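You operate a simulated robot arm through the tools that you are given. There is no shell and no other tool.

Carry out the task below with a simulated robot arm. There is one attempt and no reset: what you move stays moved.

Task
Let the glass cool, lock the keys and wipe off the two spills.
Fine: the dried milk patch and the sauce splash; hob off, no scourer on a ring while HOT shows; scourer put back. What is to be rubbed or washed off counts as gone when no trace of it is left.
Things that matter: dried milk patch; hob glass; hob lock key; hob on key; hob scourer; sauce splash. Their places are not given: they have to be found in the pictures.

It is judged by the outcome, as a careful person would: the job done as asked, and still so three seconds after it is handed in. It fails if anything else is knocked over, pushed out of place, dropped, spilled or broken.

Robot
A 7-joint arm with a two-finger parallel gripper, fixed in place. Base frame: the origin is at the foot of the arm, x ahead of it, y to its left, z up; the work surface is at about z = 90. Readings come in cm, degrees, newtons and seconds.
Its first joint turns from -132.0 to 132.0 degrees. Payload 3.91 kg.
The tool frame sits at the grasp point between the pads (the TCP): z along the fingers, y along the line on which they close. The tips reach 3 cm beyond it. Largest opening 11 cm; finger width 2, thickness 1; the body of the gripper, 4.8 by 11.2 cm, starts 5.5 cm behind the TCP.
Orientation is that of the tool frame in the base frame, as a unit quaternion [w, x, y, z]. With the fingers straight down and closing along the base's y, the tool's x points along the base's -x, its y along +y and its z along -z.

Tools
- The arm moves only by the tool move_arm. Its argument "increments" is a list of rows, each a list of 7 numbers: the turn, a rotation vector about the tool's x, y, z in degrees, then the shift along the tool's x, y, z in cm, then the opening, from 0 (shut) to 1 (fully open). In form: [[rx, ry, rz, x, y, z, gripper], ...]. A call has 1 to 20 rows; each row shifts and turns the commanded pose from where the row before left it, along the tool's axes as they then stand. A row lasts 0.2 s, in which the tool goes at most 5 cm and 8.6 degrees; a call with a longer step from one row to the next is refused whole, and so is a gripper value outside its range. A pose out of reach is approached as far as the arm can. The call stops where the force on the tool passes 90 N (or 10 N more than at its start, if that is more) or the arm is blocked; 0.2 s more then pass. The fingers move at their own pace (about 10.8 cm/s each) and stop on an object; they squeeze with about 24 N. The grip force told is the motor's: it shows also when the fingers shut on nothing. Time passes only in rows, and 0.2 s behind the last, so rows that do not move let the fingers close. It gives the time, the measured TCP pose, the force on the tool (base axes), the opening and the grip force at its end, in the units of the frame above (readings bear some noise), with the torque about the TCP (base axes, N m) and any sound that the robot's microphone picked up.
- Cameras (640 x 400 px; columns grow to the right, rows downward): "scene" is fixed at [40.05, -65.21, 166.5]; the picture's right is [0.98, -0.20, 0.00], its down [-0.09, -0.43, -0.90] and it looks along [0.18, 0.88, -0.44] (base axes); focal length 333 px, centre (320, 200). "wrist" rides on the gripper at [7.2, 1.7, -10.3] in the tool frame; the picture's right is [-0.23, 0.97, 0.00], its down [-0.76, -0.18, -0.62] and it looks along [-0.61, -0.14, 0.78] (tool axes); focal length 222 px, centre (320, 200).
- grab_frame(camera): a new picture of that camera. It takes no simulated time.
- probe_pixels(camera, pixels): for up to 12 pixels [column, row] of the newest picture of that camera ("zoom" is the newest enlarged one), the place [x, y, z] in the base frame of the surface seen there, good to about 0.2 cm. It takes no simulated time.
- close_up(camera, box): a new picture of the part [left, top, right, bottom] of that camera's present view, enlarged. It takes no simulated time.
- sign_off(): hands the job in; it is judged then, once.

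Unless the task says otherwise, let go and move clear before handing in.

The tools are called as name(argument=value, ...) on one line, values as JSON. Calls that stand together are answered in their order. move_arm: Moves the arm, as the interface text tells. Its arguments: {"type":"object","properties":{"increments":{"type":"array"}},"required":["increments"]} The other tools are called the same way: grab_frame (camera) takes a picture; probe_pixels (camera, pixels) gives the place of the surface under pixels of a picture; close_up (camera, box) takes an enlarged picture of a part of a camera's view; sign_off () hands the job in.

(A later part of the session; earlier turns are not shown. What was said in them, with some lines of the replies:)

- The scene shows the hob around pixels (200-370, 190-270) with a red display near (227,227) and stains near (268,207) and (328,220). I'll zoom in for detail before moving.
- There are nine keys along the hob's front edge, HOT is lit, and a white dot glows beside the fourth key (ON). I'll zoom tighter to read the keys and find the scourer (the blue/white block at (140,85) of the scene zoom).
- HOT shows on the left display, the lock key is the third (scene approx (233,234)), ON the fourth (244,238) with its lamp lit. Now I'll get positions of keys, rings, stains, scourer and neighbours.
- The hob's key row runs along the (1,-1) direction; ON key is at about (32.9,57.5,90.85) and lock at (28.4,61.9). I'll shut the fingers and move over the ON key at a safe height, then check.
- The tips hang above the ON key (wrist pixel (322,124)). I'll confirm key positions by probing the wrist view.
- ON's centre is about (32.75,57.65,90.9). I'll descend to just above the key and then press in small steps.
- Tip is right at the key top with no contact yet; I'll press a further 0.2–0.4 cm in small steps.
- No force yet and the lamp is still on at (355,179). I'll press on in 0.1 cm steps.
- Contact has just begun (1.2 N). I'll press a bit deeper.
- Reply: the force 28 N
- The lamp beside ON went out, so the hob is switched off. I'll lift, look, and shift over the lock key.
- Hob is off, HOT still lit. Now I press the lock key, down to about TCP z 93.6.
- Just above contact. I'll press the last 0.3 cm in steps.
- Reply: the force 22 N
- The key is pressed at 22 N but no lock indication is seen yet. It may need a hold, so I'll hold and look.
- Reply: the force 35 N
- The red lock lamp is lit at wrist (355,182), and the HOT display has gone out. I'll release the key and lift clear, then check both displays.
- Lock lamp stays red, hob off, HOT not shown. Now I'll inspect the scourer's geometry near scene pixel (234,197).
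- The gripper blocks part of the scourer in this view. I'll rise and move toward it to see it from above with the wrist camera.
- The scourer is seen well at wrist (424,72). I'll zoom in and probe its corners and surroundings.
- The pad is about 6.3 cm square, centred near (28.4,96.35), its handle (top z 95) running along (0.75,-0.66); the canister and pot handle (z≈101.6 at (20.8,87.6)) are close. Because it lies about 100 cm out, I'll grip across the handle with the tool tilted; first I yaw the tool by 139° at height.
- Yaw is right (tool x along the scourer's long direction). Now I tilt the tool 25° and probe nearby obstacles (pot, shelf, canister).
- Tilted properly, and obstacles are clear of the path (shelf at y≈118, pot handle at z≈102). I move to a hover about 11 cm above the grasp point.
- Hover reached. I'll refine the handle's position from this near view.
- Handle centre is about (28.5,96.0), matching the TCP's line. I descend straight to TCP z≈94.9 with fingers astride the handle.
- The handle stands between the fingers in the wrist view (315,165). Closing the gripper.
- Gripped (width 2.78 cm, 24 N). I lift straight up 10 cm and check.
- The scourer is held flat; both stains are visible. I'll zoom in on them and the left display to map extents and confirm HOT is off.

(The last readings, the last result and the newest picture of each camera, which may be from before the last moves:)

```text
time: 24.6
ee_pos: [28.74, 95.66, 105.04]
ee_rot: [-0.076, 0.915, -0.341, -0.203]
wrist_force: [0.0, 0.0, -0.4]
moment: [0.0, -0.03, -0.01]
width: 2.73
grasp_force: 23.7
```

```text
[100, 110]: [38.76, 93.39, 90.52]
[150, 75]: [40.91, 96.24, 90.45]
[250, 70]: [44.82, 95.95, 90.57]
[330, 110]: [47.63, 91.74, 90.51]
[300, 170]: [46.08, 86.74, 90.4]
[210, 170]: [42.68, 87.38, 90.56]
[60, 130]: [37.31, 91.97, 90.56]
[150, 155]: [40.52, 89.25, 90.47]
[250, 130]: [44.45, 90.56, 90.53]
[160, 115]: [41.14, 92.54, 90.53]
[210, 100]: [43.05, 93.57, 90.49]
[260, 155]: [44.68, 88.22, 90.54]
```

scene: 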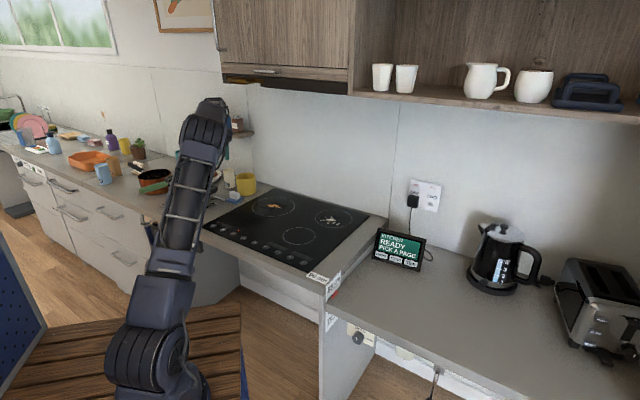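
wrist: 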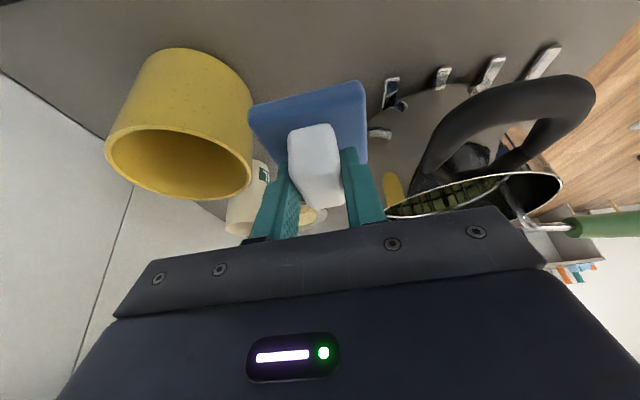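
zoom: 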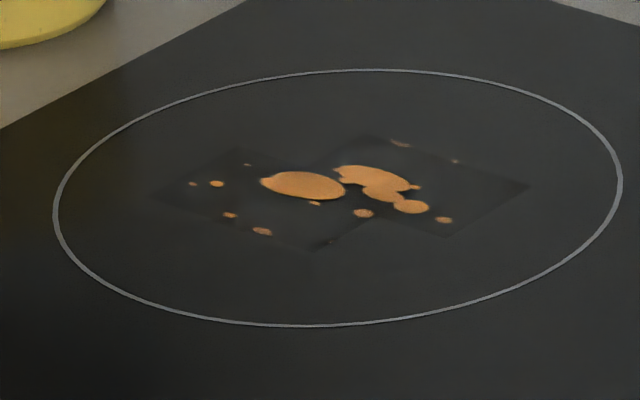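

HOT is off and the lock lamp red. Now I probe the sauce spots precisely, then the milk spots.

probe_pixels(camera="zoom", pixels=[[193, 184], [228, 215], [262, 231], [400, 144], [455, 160], [445, 220], [303, 186], [363, 213], [247, 165], [155, 195], [525, 187], [315, 250]])

close_up(camera="scene", box=[312, 205, 360, 235])

probe_pixels(camera="zoom", pixels=[[96, 177], [120, 210], [175, 165], [260, 140], [298, 174], [362, 245], [332, 260], [210, 245], [250, 198], [60, 200], [378, 170], [320, 290]])

```text
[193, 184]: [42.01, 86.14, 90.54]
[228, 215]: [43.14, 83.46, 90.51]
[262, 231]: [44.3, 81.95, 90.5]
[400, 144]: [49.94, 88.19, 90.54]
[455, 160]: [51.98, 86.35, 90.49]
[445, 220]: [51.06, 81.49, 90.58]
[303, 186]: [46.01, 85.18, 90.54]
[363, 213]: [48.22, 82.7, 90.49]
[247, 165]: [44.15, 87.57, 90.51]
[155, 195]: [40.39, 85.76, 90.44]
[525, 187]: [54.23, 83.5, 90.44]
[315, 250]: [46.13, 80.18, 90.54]
```

```text
13.33 times, centred on (336, 220) of scene
```

zoom: 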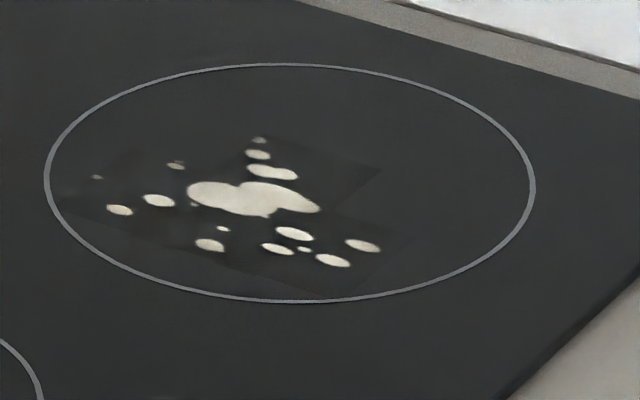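

```text
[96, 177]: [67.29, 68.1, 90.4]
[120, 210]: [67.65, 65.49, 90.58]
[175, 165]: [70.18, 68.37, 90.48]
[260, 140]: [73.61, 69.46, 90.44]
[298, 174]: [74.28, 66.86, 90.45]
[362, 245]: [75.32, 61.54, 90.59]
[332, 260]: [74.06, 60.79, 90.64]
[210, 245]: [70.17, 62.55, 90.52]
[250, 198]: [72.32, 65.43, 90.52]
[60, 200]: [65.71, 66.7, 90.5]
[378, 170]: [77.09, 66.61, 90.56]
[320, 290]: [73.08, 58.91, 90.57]
```

Sauce spans x 42–52, y 81.5–88.2; milk x 67.3–75.3, y 60.8–69.5. I'll carry the scourer over the sauce at height and then yaw 90° so the tilt points outward for reach.

move_arm(increments=[[0, 0, 0, 3.05, 0, -1.61, 0], [0, 0, 0, 3.05, 0, -1.61, 0], [0, 0, 0, 3.05, 0, -1.61, 0], [0, 0, 0, 3.05, -0.8, -1.61, 0], [0, 0, 0, 3.05, -0.8, -1.61, 0], [0, 0, 0, 3.05, -0.8, -1.61, 0], [3.458, 0, 7.415, 0, 0, 0, 0], [3.458, 0, 7.415, 0, 0, 0, 0], [3.458, 0, 7.415, 0, 0, 0, 0], [3.458, 0, 7.415, 0, 0, 0, 0], [3.458, 0, 7.415, 0, 0, 0, 0], [3.458, 0, 7.415, 0, 0, 0, 0], [3.458, 0, 7.415, 0, 0, 0, 0], [3.458, 0, 7.415, 0, 0, 0, 0], [3.458, 0, 7.415, 0, 0, 0, 0], [3.458, 0, 7.415, 0, 0, 0, 0], [3.458, 0, 7.415, 0, 0, 0, 0], [0, 0, 0, 0, 0, 0, 0], [0, 0, 0, 0, 0, 0, 0]])

grab_frame(camera="wrist")

grab_frame(camera="scene")

```text
time: 28.6
ee_pos: [46.09, 84.24, 106.04]
ee_rot: [0.197, -0.405, 0.888, 0.091]
wrist_force: [0.3, -0.1, -0.8]
moment: [-0.01, -0.02, -0.02]
width: 2.76
grasp_force: 24.0
```

```text
taken
```

wrist: 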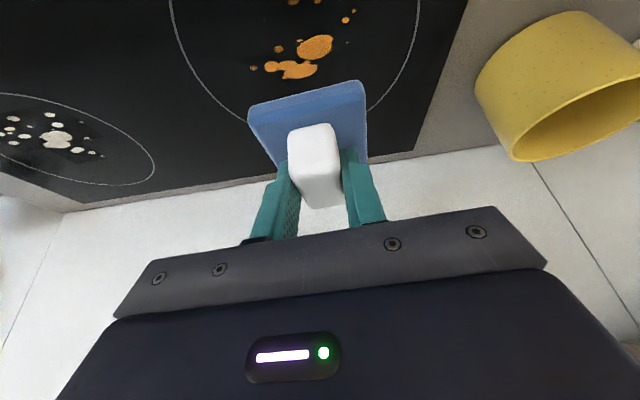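

```text
taken
```

scene: 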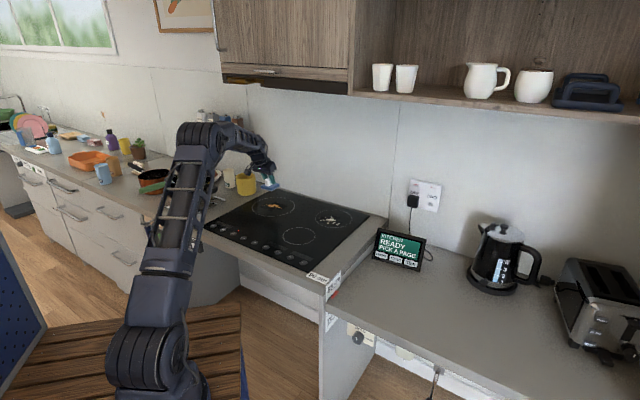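

The pose is reached, with the scourer flat above the sauce. I descend to just above the glass.

move_arm(increments=[[0, 0, 0, 1.268, 0, 2.719, 0], [0, 0, 0, 1.268, 0, 2.719, 0], [0, 0, 0, 1.056, 0, 2.266, 0], [0, 0, 0, 0.507, 0, 1.088, 0], [0, 0, 0, 0, 0, 0, 0], [0, 0, 0, 0, 0, 0, 0]])

grab_frame(camera="wrist")

close_up(camera="scene", box=[230, 165, 310, 215])

```text
time: 30.0
ee_pos: [45.99, 84.3, 96.52]
ee_rot: [0.197, -0.406, 0.888, 0.09]
wrist_force: [0.1, 0.6, -0.1]
moment: [0.0, 0.0, 0.03]
width: 2.77
grasp_force: 24.3
```

```text
taken
```

wrist: 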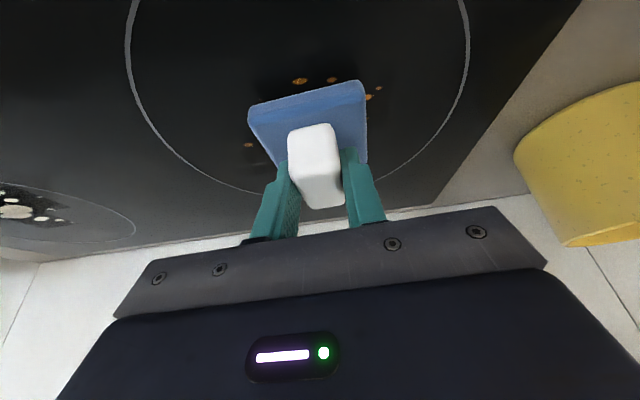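

```text
8.00 times, centred on (270, 190) of scene
```

zoom: 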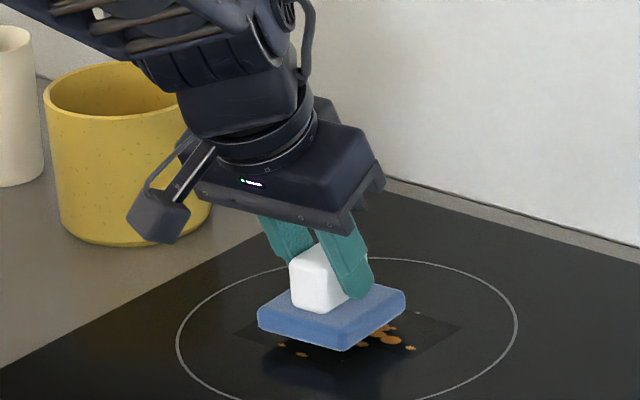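

The pad is level just above the sauce. I lower in small steps to contact.

move_arm(increments=[[0, 0, 0, 0.127, 0, 0.272, 0], [0, 0, 0, 0.127, 0, 0.272, 0], [0, 0, 0, 0.085, 0, 0.181, 0], [0, 0, 0, 0.042, 0, 0.091, 0], [0, 0, 0, 0.042, 0, 0.091, 0], [0, 0, 0, 0, 0, 0, 0]])

```text
time: 31.4
ee_pos: [46.0, 84.2, 95.51]
ee_rot: [0.199, -0.404, 0.888, 0.09]
wrist_force: [0.5, -6.3, 22.3]
moment: [-0.23, 0.04, -0.04]
width: 2.76
grasp_force: 24.1
```

Contact at 22 N. I ease up slightly and rub back and forth along the hob direction.

move_arm(increments=[[0, 0, 0, -0.021, 0, -0.045, 0], [0, 0, 0, 0, -1.9, 0, 0], [0, 0, 0, 0, -1.9, 0, 0], [0, 0, 0, 0, 2.333, 0, 0], [0, 0, 0, 0, 2.333, 0, 0], [0, 0, 0, 0, 2.333, 0, 0], [0, 0, 0, 0, -1.6, 0, 0], [0, 0, 0, 0, -1.6, 0, 0], [0, 0, 0, 0, 0, 0, 0]])

grab_frame(camera="wrist")

close_up(camera="scene", box=[230, 175, 310, 225])

```text
time: 33.4
ee_pos: [45.97, 84.22, 95.45]
ee_rot: [0.196, -0.406, 0.888, 0.091]
wrist_force: [-12.3, 6.5, 28.4]
moment: [0.25, 0.11, 0.12]
width: 2.77
grasp_force: 24.4
```

```text
taken
```

wrist: 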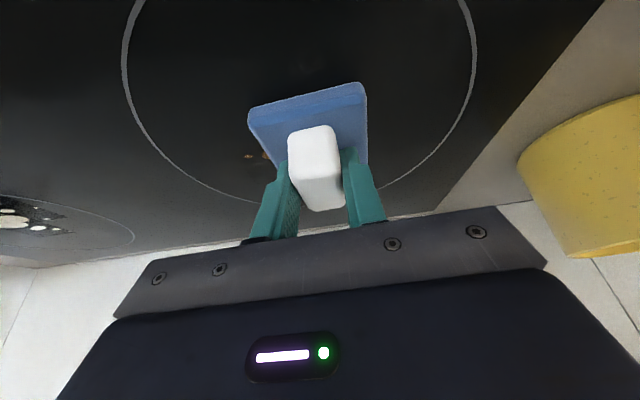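

```text
8.00 times, centred on (270, 200) of scene
```

zoom: 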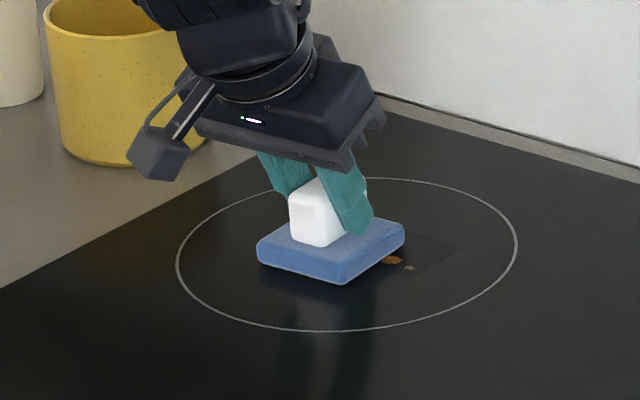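

Most of the sauce is gone after one pass; bits remain at the wall side (scene zoom (393,260)). I continue with overlapping strokes over the whole area.

move_arm(increments=[[0, 0, 0, -1.648, 0, 0.725, 0], [0, 0, 0, -1.631, 0, 0.761, 0], [0, 0, 0, 0, -2.6, 0, 0], [0, 0, 0, 0, -2.6, 0, 0], [0, 0, 0, 0, 3, 0, 0], [0, 0, 0, 0, 3, 0, 0], [0, 0, 0, 0, 3, 0, 0], [0, 0, 0, 1.631, -3, -0.761, 0], [0, 0, 0, 0, -3, 0, 0], [0, 0, 0, 0, -3, 0, 0], [0, 0, 0, 1.631, 3, -0.761, 0], [0, 0, 0, 0, 3, 0, 0], [0, 0, 0, 0, 3, 0, 0], [0, 0, 0, 1.359, -3, -0.634, 0], [0, 0, 0, 0, -3, 0, 0], [0, 0, 0, 0, -3, 0, 0], [0, 0, 0, 0, 0, 0, 0]])

grab_frame(camera="wrist")

close_up(camera="scene", box=[230, 175, 310, 225])

```text
time: 37.0
ee_pos: [49.01, 79.52, 95.37]
ee_rot: [0.198, -0.405, 0.888, 0.09]
wrist_force: [3.5, 0.2, 8.2]
moment: [-0.11, 0.0, 0.0]
width: 2.73
grasp_force: 24.0
```

```text
taken
```

wrist: 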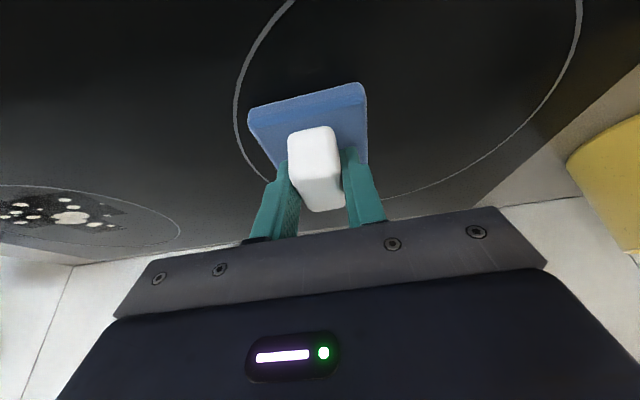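

```text
8.00 times, centred on (270, 200) of scene
```

zoom: 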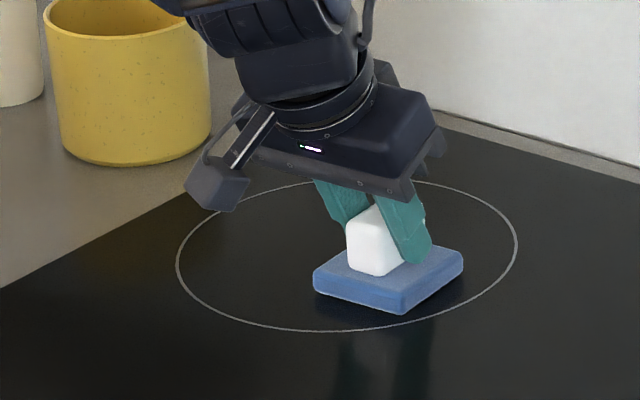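

The sauce area looks clean. I lift 3 cm, carry the scourer to above the milk patch and check the sauce ring.

move_arm(increments=[[0, 0, 0, -0.634, 0, -1.36, 0], [0, 0, 0, -0.634, 0, -1.36, 0], [0, 0, 0, -0.518, -3.786, 0.2415, 0], [0, 0, 0, -0.518, -3.786, 0.2415, 0], [0, 0, 0, -0.518, -3.786, 0.2415, 0], [0, 0, 0, -0.518, -3.786, 0.2415, 0], [0, 0, 0, -0.518, -3.786, 0.2415, 0], [0, 0, 0, -0.518, -3.786, 0.2415, 0], [0, 0, 0, -0.518, -3.786, 0.2415, 0], [0, 0, 0, 0, 0, 0, 0], [0, 0, 0, 0, 0, 0, 0]])

grab_frame(camera="wrist")

close_up(camera="scene", box=[248, 192, 296, 222])

close_up(camera="scene", box=[200, 180, 360, 280])

```text
time: 39.4
ee_pos: [71.72, 65.31, 98.59]
ee_rot: [0.197, -0.405, 0.888, 0.09]
wrist_force: [0.4, 0.4, -0.7]
moment: [0.04, 0.0, 0.02]
width: 2.75
grasp_force: 24.1
```

```text
taken
```

wrist: 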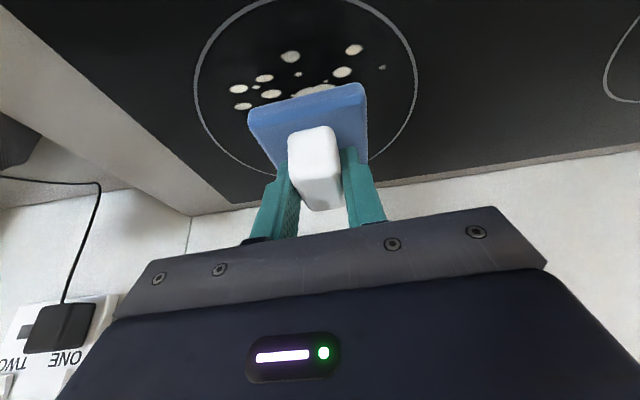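

```text
13.33 times, centred on (272, 207) of scene
```

zoom: 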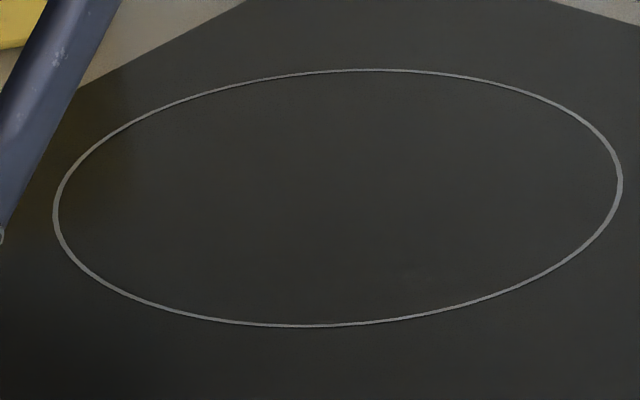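

```text
4.00 times, centred on (280, 230) of scene
```

zoom: 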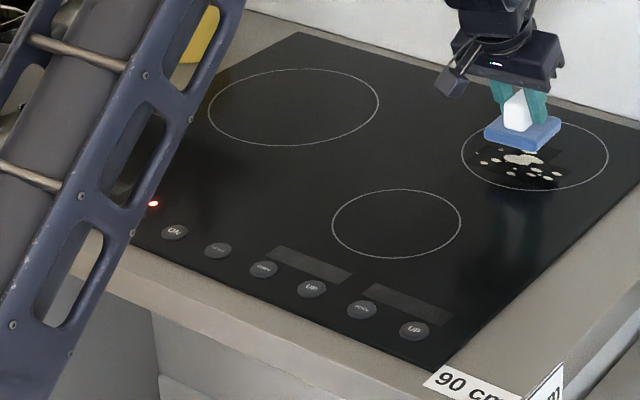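

The sauce ring is spotless. Now I lower onto the milk patch.

move_arm(increments=[[0, 0, 0, 0.634, 0, 1.36, 0], [0, 0, 0, 0.423, 0, 0.906, 0], [0, 0, 0, 0.085, 0, 0.181, 0], [0, 0, 0, 0.042, 0, 0.091, 0], [0, 0, 0, 0.042, 0, 0.091, 0], [0, 0, 0, 0, 0, 0, 0]])

```text
time: 40.8
ee_pos: [71.75, 65.18, 95.62]
ee_rot: [0.197, -0.404, 0.889, 0.089]
wrist_force: [0.0, 0.1, -0.6]
moment: [0.04, 0.0, 0.01]
width: 2.77
grasp_force: 23.8
```

move_arm(increments=[[0, 0, 0, 0.042, 0, 0.091, 0], [0, 0, 0, 0.021, 0, 0.045, 0], [0, 0, 0, 0, 0, 0, 0]])

```text
time: 41.6
ee_pos: [71.56, 65.23, 95.43]
ee_rot: [0.197, -0.405, 0.888, 0.089]
wrist_force: [0.3, 0.6, -0.8]
moment: [0.0, -0.03, -0.01]
width: 2.77
grasp_force: 24.3
```

No contact force yet at z≈95.45; two more 0.05–0.1 cm steps down.

move_arm(increments=[[0, 0, 0, 0.021, 0, 0.045, 0], [0, 0, 0, 0.021, 0, 0.045, 0], [0, 0, 0, 0.021, 0, 0.045, 0], [0, 0, 0, 0, 0, 0, 0]])

```text
time: 42.6
ee_pos: [71.58, 65.25, 95.31]
ee_rot: [0.198, -0.405, 0.888, 0.09]
wrist_force: [-0.6, -3.3, 8.6]
moment: [-0.07, 0.06, -0.03]
width: 2.74
grasp_force: 23.9
```

Contact at 8.6 N. I press slightly more and rub the whole milk area with overlapping strokes.

move_arm(increments=[[0, 0, 0, 0.034, 0, 0.073, 0], [0, 0, 0, 0, -1.8, 0, 0], [0, 0, 0, 0, -1.8, 0, 0], [0, 0, 0, 0, 2.5, 0, 0], [0, 0, 0, 0, 2.5, 0, 0], [0, 0, 0, 0, 2.5, 0, 0], [0, 0, 0, -1.903, -2.667, 0.887, 0], [0, 0, 0, 0, -2.667, 0, 0], [0, 0, 0, 0, -2.667, 0, 0], [0, 0, 0, 0, 2.667, 0, 0], [0, 0, 0, 0, 2.667, 0, 0], [0, 0, 0, 0, 2.667, 0, 0], [0, 0, 0, 3.263, -2.667, -1.521, 0], [0, 0, 0, 0, -2.667, 0, 0], [0, 0, 0, 0, -2.667, 0, 0], [0, 0, 0, 0, 2.667, 0, 0], [0, 0, 0, 0, 2.667, 0, 0], [0, 0, 0, 0, 2.667, 0, 0], [0, 0, 0, 0, 0, 0, 0]])

grab_frame(camera="wrist")

close_up(camera="scene", box=[300, 190, 364, 230])

```text
time: 46.6
ee_pos: [67.78, 66.51, 95.35]
ee_rot: [0.198, -0.405, 0.888, 0.091]
wrist_force: [11.4, -7.6, 42.9]
moment: [0.02, -0.38, -0.09]
width: 2.72
grasp_force: 23.9
```

```text
taken
```

wrist: 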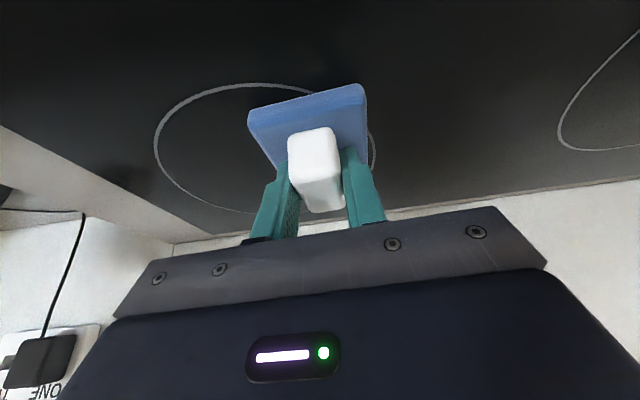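

```text
10.00 times, centred on (332, 210) of scene
```

zoom: 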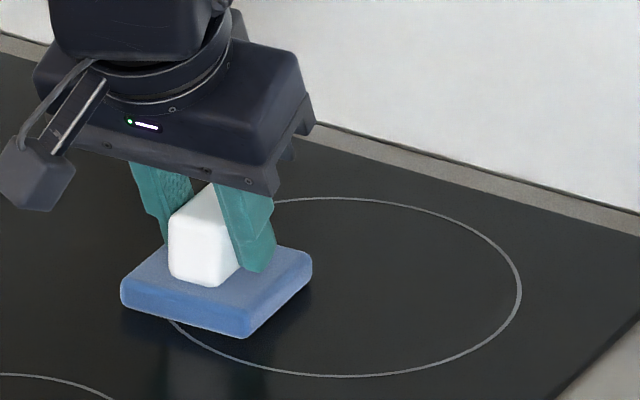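

The visible part of the ring is clean. I lift off and look at the whole area.

move_arm(increments=[[0, 0, 0, -0.423, 0, -0.906, 0], [0, 0, 0, -1.268, 0, -2.719, 0], [0, 0, 0, -1.69, 0, -3.625, 0], [0, 0, 0, -1.06, 3.5, -2.266, 0], [0, 0, 0, 0, 4, 0, 0], [0, 0, 0, 0, 4, 0, 0], [0, 0, 0, 0, 0, 0, 0], [0, 0, 0, 0, 0, 0, 0]])

grab_frame(camera="wrist")

close_up(camera="scene", box=[312, 205, 360, 235])

close_up(camera="scene", box=[200, 165, 360, 265])

```text
time: 48.4
ee_pos: [59.15, 74.34, 105.82]
ee_rot: [0.197, -0.405, 0.888, 0.09]
wrist_force: [-0.2, -0.3, -1.3]
moment: [0.03, 0.01, 0.0]
width: 2.74
grasp_force: 24.1
```

```text
taken
```

wrist: 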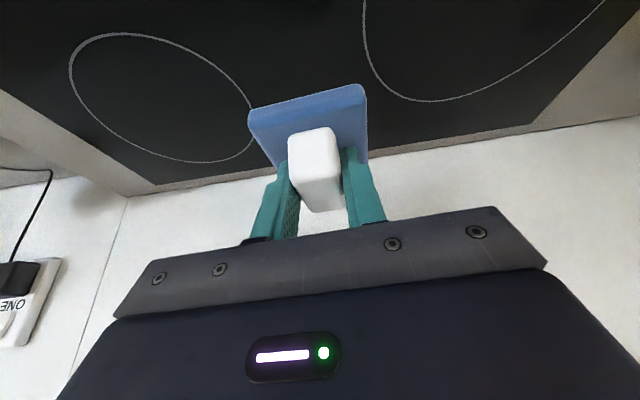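

```text
13.33 times, centred on (336, 220) of scene
```

zoom: 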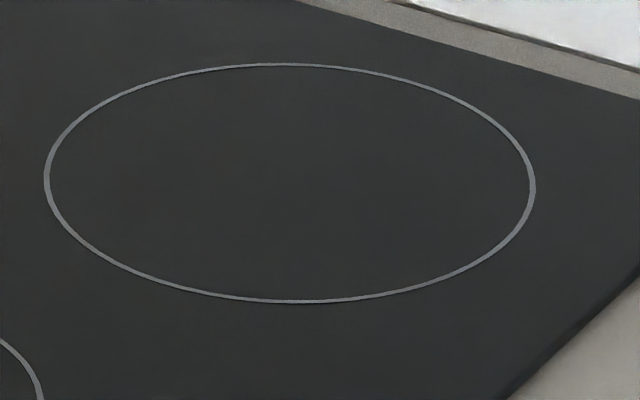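

```text
4.00 times, centred on (280, 215) of scene
```

zoom: 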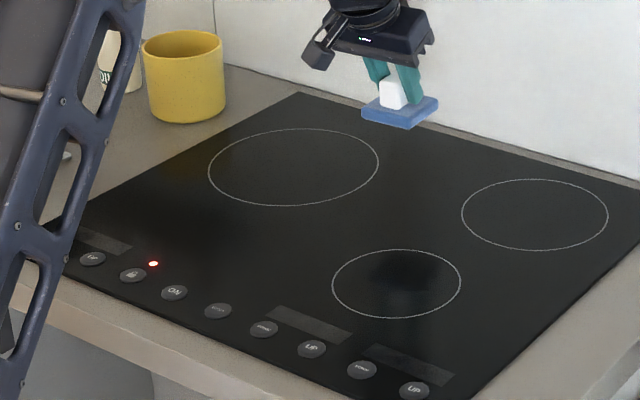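

Both rings are spotless, lock lamp red and HOT off. Now I carry the scourer back: left along the hob, then yaw back 90°.

move_arm(increments=[[0, 0, 0, 0.218, 3.27, -0.102, 0], [0, 0, 0, 0.218, 3.27, -0.102, 0], [0, 0, 0, 0.218, 3.27, -0.102, 0], [0, 0, 0, 0.218, 3.27, -0.102, 0], [0, 0, 0, 0.218, 3.27, -0.102, 0], [-3.458, 0, -7.415, 0, 0, 0, 0], [-3.458, 0, -7.415, 0, 0, 0, 0], [-3.458, 0, -7.415, 0, 0, 0, 0], [-3.458, 0, -7.415, 0, 0, 0, 0], [-3.458, 0, -7.415, 0, 0, 0, 0], [-3.458, 0, -7.415, 0, 0, 0, 0], [-3.458, 0, -7.415, 0, 0, 0, 0], [-3.458, 0, -7.415, 0, 0, 0, 0], [-3.458, 0, -7.415, 0, 0, 0, 0], [-3.458, 0, -7.415, 0, 0, 0, 0], [-3.458, 0, -7.415, 0, 0, 0, 0], [0, 0, 0, 0, 0, 0, 0], [0, 0, 0, 0, 0, 0, 0]])

grab_frame(camera="wrist")

```text
time: 52.2
ee_pos: [45.85, 84.17, 105.7]
ee_rot: [-0.075, 0.915, -0.341, -0.202]
wrist_force: [0.7, 1.2, -0.5]
moment: [0.0, 0.0, -0.02]
width: 2.76
grasp_force: 24.0
```

```text
taken
```

wrist: 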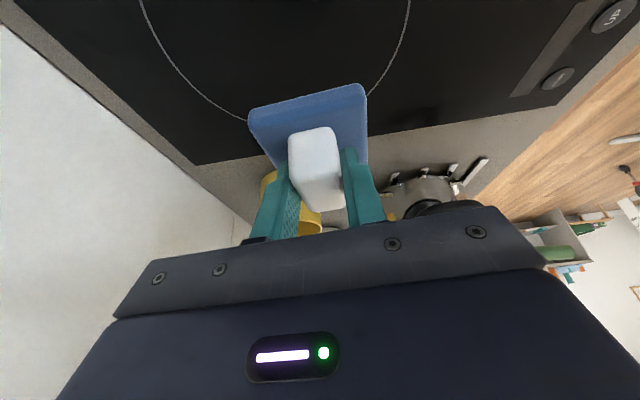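

Orientation restored. Moving back over the scourer's original place at the same height.

move_arm(increments=[[0, 0, 0, -3.092, 0.76, 1.478, 0], [0, 0, 0, -3.092, 0.76, 1.478, 0], [0, 0, 0, -3.092, 0.76, 1.478, 0], [0, 0, 0, -3.092, 0, 1.478, 0], [0, 0, 0, -3.092, 0, 1.478, 0], [0, 0, 0, -3.092, 0, 1.478, 0], [0, 0, 0, 0, 0, 0, 0], [0, 0, 0, 0, 0, 0, 0]])

grab_frame(camera="wrist")

```text
time: 54.0
ee_pos: [28.97, 95.7, 105.35]
ee_rot: [-0.076, 0.915, -0.341, -0.202]
wrist_force: [-0.3, -0.4, -0.8]
moment: [-0.01, -0.01, 0.02]
width: 2.74
grasp_force: 24.0
```

```text
taken
```

wrist: 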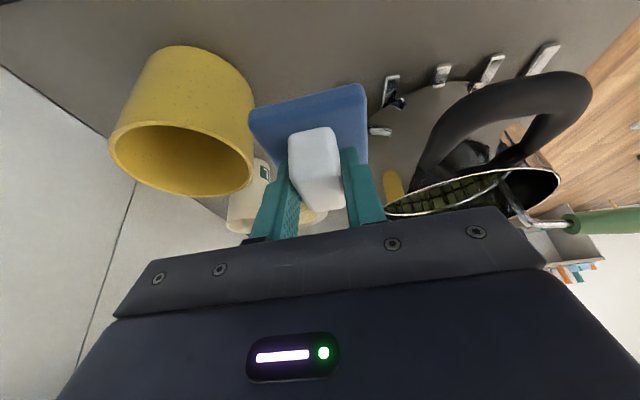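

View matches the post-lift one. I descend to just above the counter, then in small steps to contact.

move_arm(increments=[[0, 0, 0, 1.209, 0, 2.778, 0], [0, 0, 0, 1.209, 0, 2.778, 0], [0, 0, 0, 1.008, 0, 2.315, 0], [0, 0, 0, 0.604, 0, 1.389, 0], [0, 0, 0, 0, 0, 0, 0], [0, 0, 0, 0.042, 0, 0.091, 0], [0, 0, 0, 0.042, 0, 0.091, 0], [0, 0, 0, 0, 0, 0, 0]])

```text
time: 55.8
ee_pos: [28.65, 95.94, 95.08]
ee_rot: [-0.075, 0.915, -0.34, -0.202]
wrist_force: [0.0, -0.2, -0.9]
moment: [0.01, 0.0, -0.01]
width: 2.73
grasp_force: 23.9
```

move_arm(increments=[[0, 0, 0, 0.042, 0, 0.091, 0], [0, 0, 0, 0.042, 0, 0.091, 0], [0, 0, 0, 0, 0, 0, 0]])

grab_frame(camera="wrist")

```text
time: 56.6
ee_pos: [28.65, 96.04, 94.91]
ee_rot: [-0.076, 0.915, -0.342, -0.203]
wrist_force: [0.3, -1.0, -0.5]
moment: [-0.01, 0.01, -0.03]
width: 2.75
grasp_force: 24.0
```

```text
taken
```

wrist: 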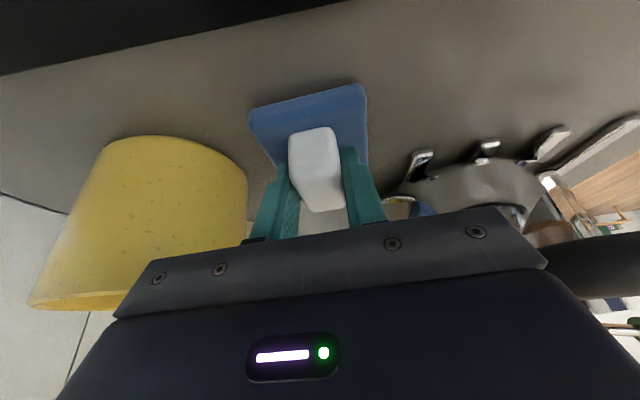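

No contact yet at z≈94.9; continuing down in 0.06 cm steps.

move_arm(increments=[[0, 0, 0, 0.025, 0, 0.054, 0], [0, 0, 0, 0.025, 0, 0.054, 0], [0, 0, 0, 0, 0, 0, 0]])

```text
time: 57.4
ee_pos: [28.57, 96.04, 94.74]
ee_rot: [-0.075, 0.915, -0.341, -0.203]
wrist_force: [0.4, -0.6, -1.2]
moment: [-0.01, 0.0, -0.02]
width: 2.77
grasp_force: 24.3
```

move_arm(increments=[[0, 0, 0, 0.025, 0, 0.054, 0], [0, 0, 0, 0.025, 0, 0.054, 0], [0, 0, 0, 0, 0, 0, 0]])

```text
time: 58.2
ee_pos: [28.66, 96.05, 94.75]
ee_rot: [-0.076, 0.915, -0.341, -0.202]
wrist_force: [-1.1, -0.5, 3.7]
moment: [0.07, 0.12, 0.03]
width: 2.73
grasp_force: 23.6
```

Contact (3.7 N), within about 0.2 cm of where it was picked up. Releasing.

move_arm(increments=[[0, 0, 0, 0, 0, 0, 0.3], [0, 0, 0, 0, 0, 0, 0.5], [0, 0, 0, 0, 0, 0, 0.5], [0, 0, 0, 0, 0, 0, 0.5]])

grab_frame(camera="wrist")

```text
time: 59.2
ee_pos: [28.62, 96.08, 94.73]
ee_rot: [-0.076, 0.915, -0.341, -0.203]
wrist_force: [1.4, -0.1, 4.1]
moment: [0.02, -0.04, -0.01]
width: 5.47
grasp_force: 0.0
```

```text
taken
```

wrist: 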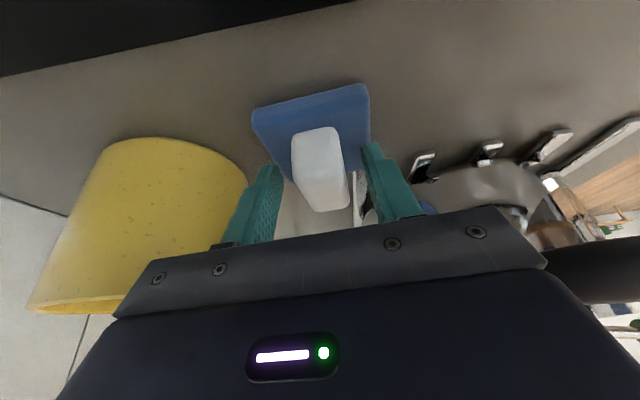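

The scourer is free and stands in place. I lift straight up, then back away from the wall.

move_arm(increments=[[0, 0, 0, -0.423, 0, -0.906, 0.5], [0, 0, 0, -0.845, 0, -1.813, 0.5], [0, 0, 0, -1.479, 0, -3.172, 0.5], [0, 0, 0, -1.479, 0, -3.172, 0.5], [0, 0, 0, -1.479, 0, -3.172, 0.5], [0, 0, 0, -1.479, 0, -3.172, 0.5], [0, 0, 0, 0, 3, 0, 0.5], [0, 0, 0, 2, 3, 0, 0.5], [0, 0, 0, 2, 3, 0, 0.5], [0, 0, 0, 2, 3, 0, 0.5], [0, 0, 0, 0, 0, 0, 0.5], [0, 0, 0, 0, 0, 0, 0.5]])

grab_frame(camera="wrist")

close_up(camera="scene", box=[190, 170, 390, 295])

grab_frame(camera="scene")

```text
time: 61.8
ee_pos: [25.01, 83.49, 109.39]
ee_rot: [-0.076, 0.915, -0.341, -0.203]
wrist_force: [0.1, -0.4, 1.3]
moment: [0.01, 0.01, -0.01]
width: 5.52
grasp_force: 0.1
```

```text
taken
```

wrist: 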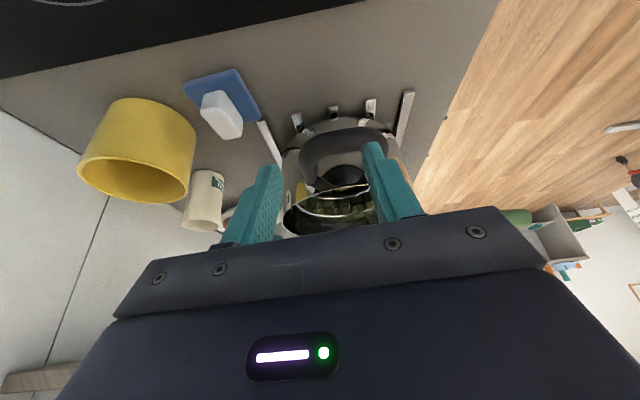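

```text
3.20 times, centred on (290, 232) of scene
```

zoom: 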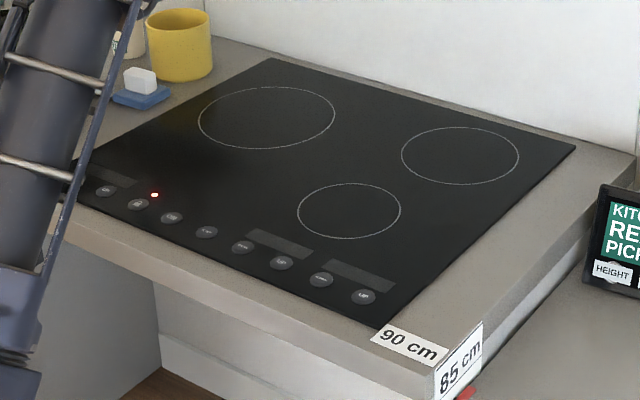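

```text
taken
```

scene: 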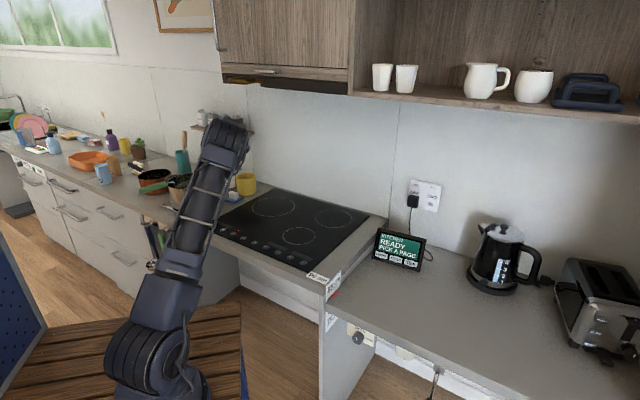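

Everything looks in place: hob clean, lock lamp red, HOT off, scourer back. I'll verify the scourer's position against the original corners.

close_up(camera="wrist", box=[170, 60, 282, 145])

probe_pixels(camera="wrist", pixels=[[186, 85], [235, 71], [258, 116], [215, 130], [222, 105], [205, 97], [240, 135]])

```text
4.71 times, centred on (226, 102) of wrist
```

zoom: 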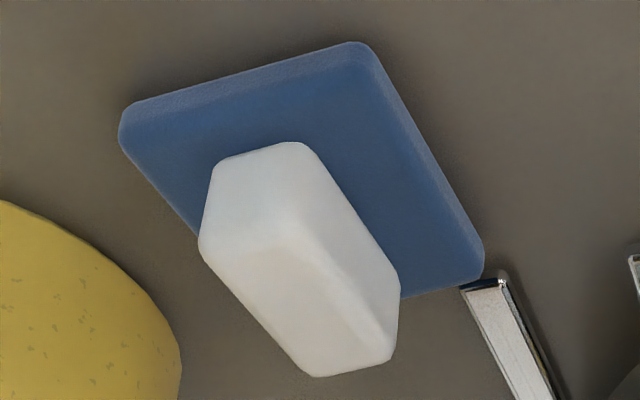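

```text
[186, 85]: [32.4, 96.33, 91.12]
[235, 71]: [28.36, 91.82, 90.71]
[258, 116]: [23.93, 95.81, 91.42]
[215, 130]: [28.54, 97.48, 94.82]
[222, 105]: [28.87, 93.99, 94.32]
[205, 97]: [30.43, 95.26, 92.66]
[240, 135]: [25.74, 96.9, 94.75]
```

The scourer lies within about 0.4 cm of its original spot. I retreat further and check the left display and the lamp once more.

move_arm(increments=[[0, 0, 0, -1.9, 0, -4.07, 0.5], [0, 0, 0, -1.9, 0, -4.07, 0.5], [0, 0, 0, 0, 4, 0, 0.5], [0, 0, 0, 0, 4, 0, 0.5], [0, 0, 0, 0, 4, 0, 0.5], [0, 0, 0, 0, 4, 0, 0.5], [0, 0, 0, 0, 0, 0, 0.5], [0, 0, 0, 0, 0, 0, 0.5]])

grab_frame(camera="wrist")

close_up(camera="scene", box=[160, 160, 320, 260])

```text
time: 63.6
ee_pos: [14.37, 71.27, 118.26]
ee_rot: [-0.076, 0.915, -0.342, -0.203]
wrist_force: [-0.4, 0.0, -0.1]
moment: [0.0, -0.01, -0.02]
width: 5.49
grasp_force: 0.1
```

```text
taken
```

wrist: 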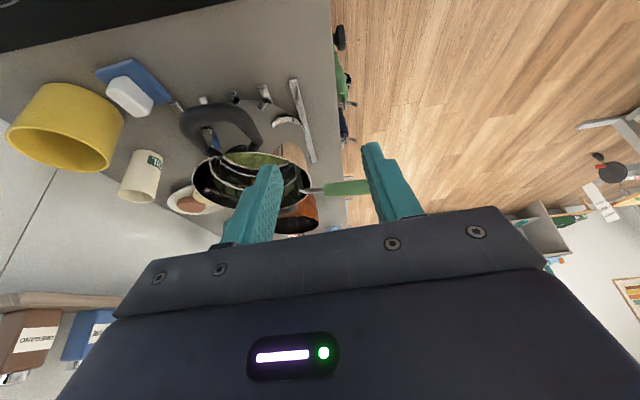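

```text
4.00 times, centred on (240, 210) of scene
```

zoom: 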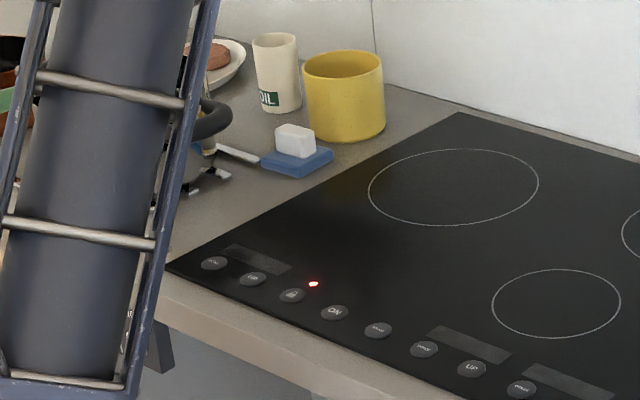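

The left display (255,258 in the zoom) is dark and the lock lamp (313,284) is red. The ON lamp is off, both rings are clean, the scourer is back in place and the arm is clear, so I'm handing in the job.

sign_off()

```text
The job is handed in.
```

The hob is off and its keys are locked, with the red lock lamp lit. Both the sauce splash and the dried milk patch are wiped off. In the last close-ups neither ring shows any trace.

- **Cooling:** HOT went out at about 10 seconds, around the time the lock engaged. The scourer first touched the glass about 20 seconds after that, and HOT never showed again.
- **Scourer:** it is back within about 0.4 cm of where it started.
- **Surroundings:** nothing else looked moved in the final pictures. The gripper is empty and the arm is clear of the hob.
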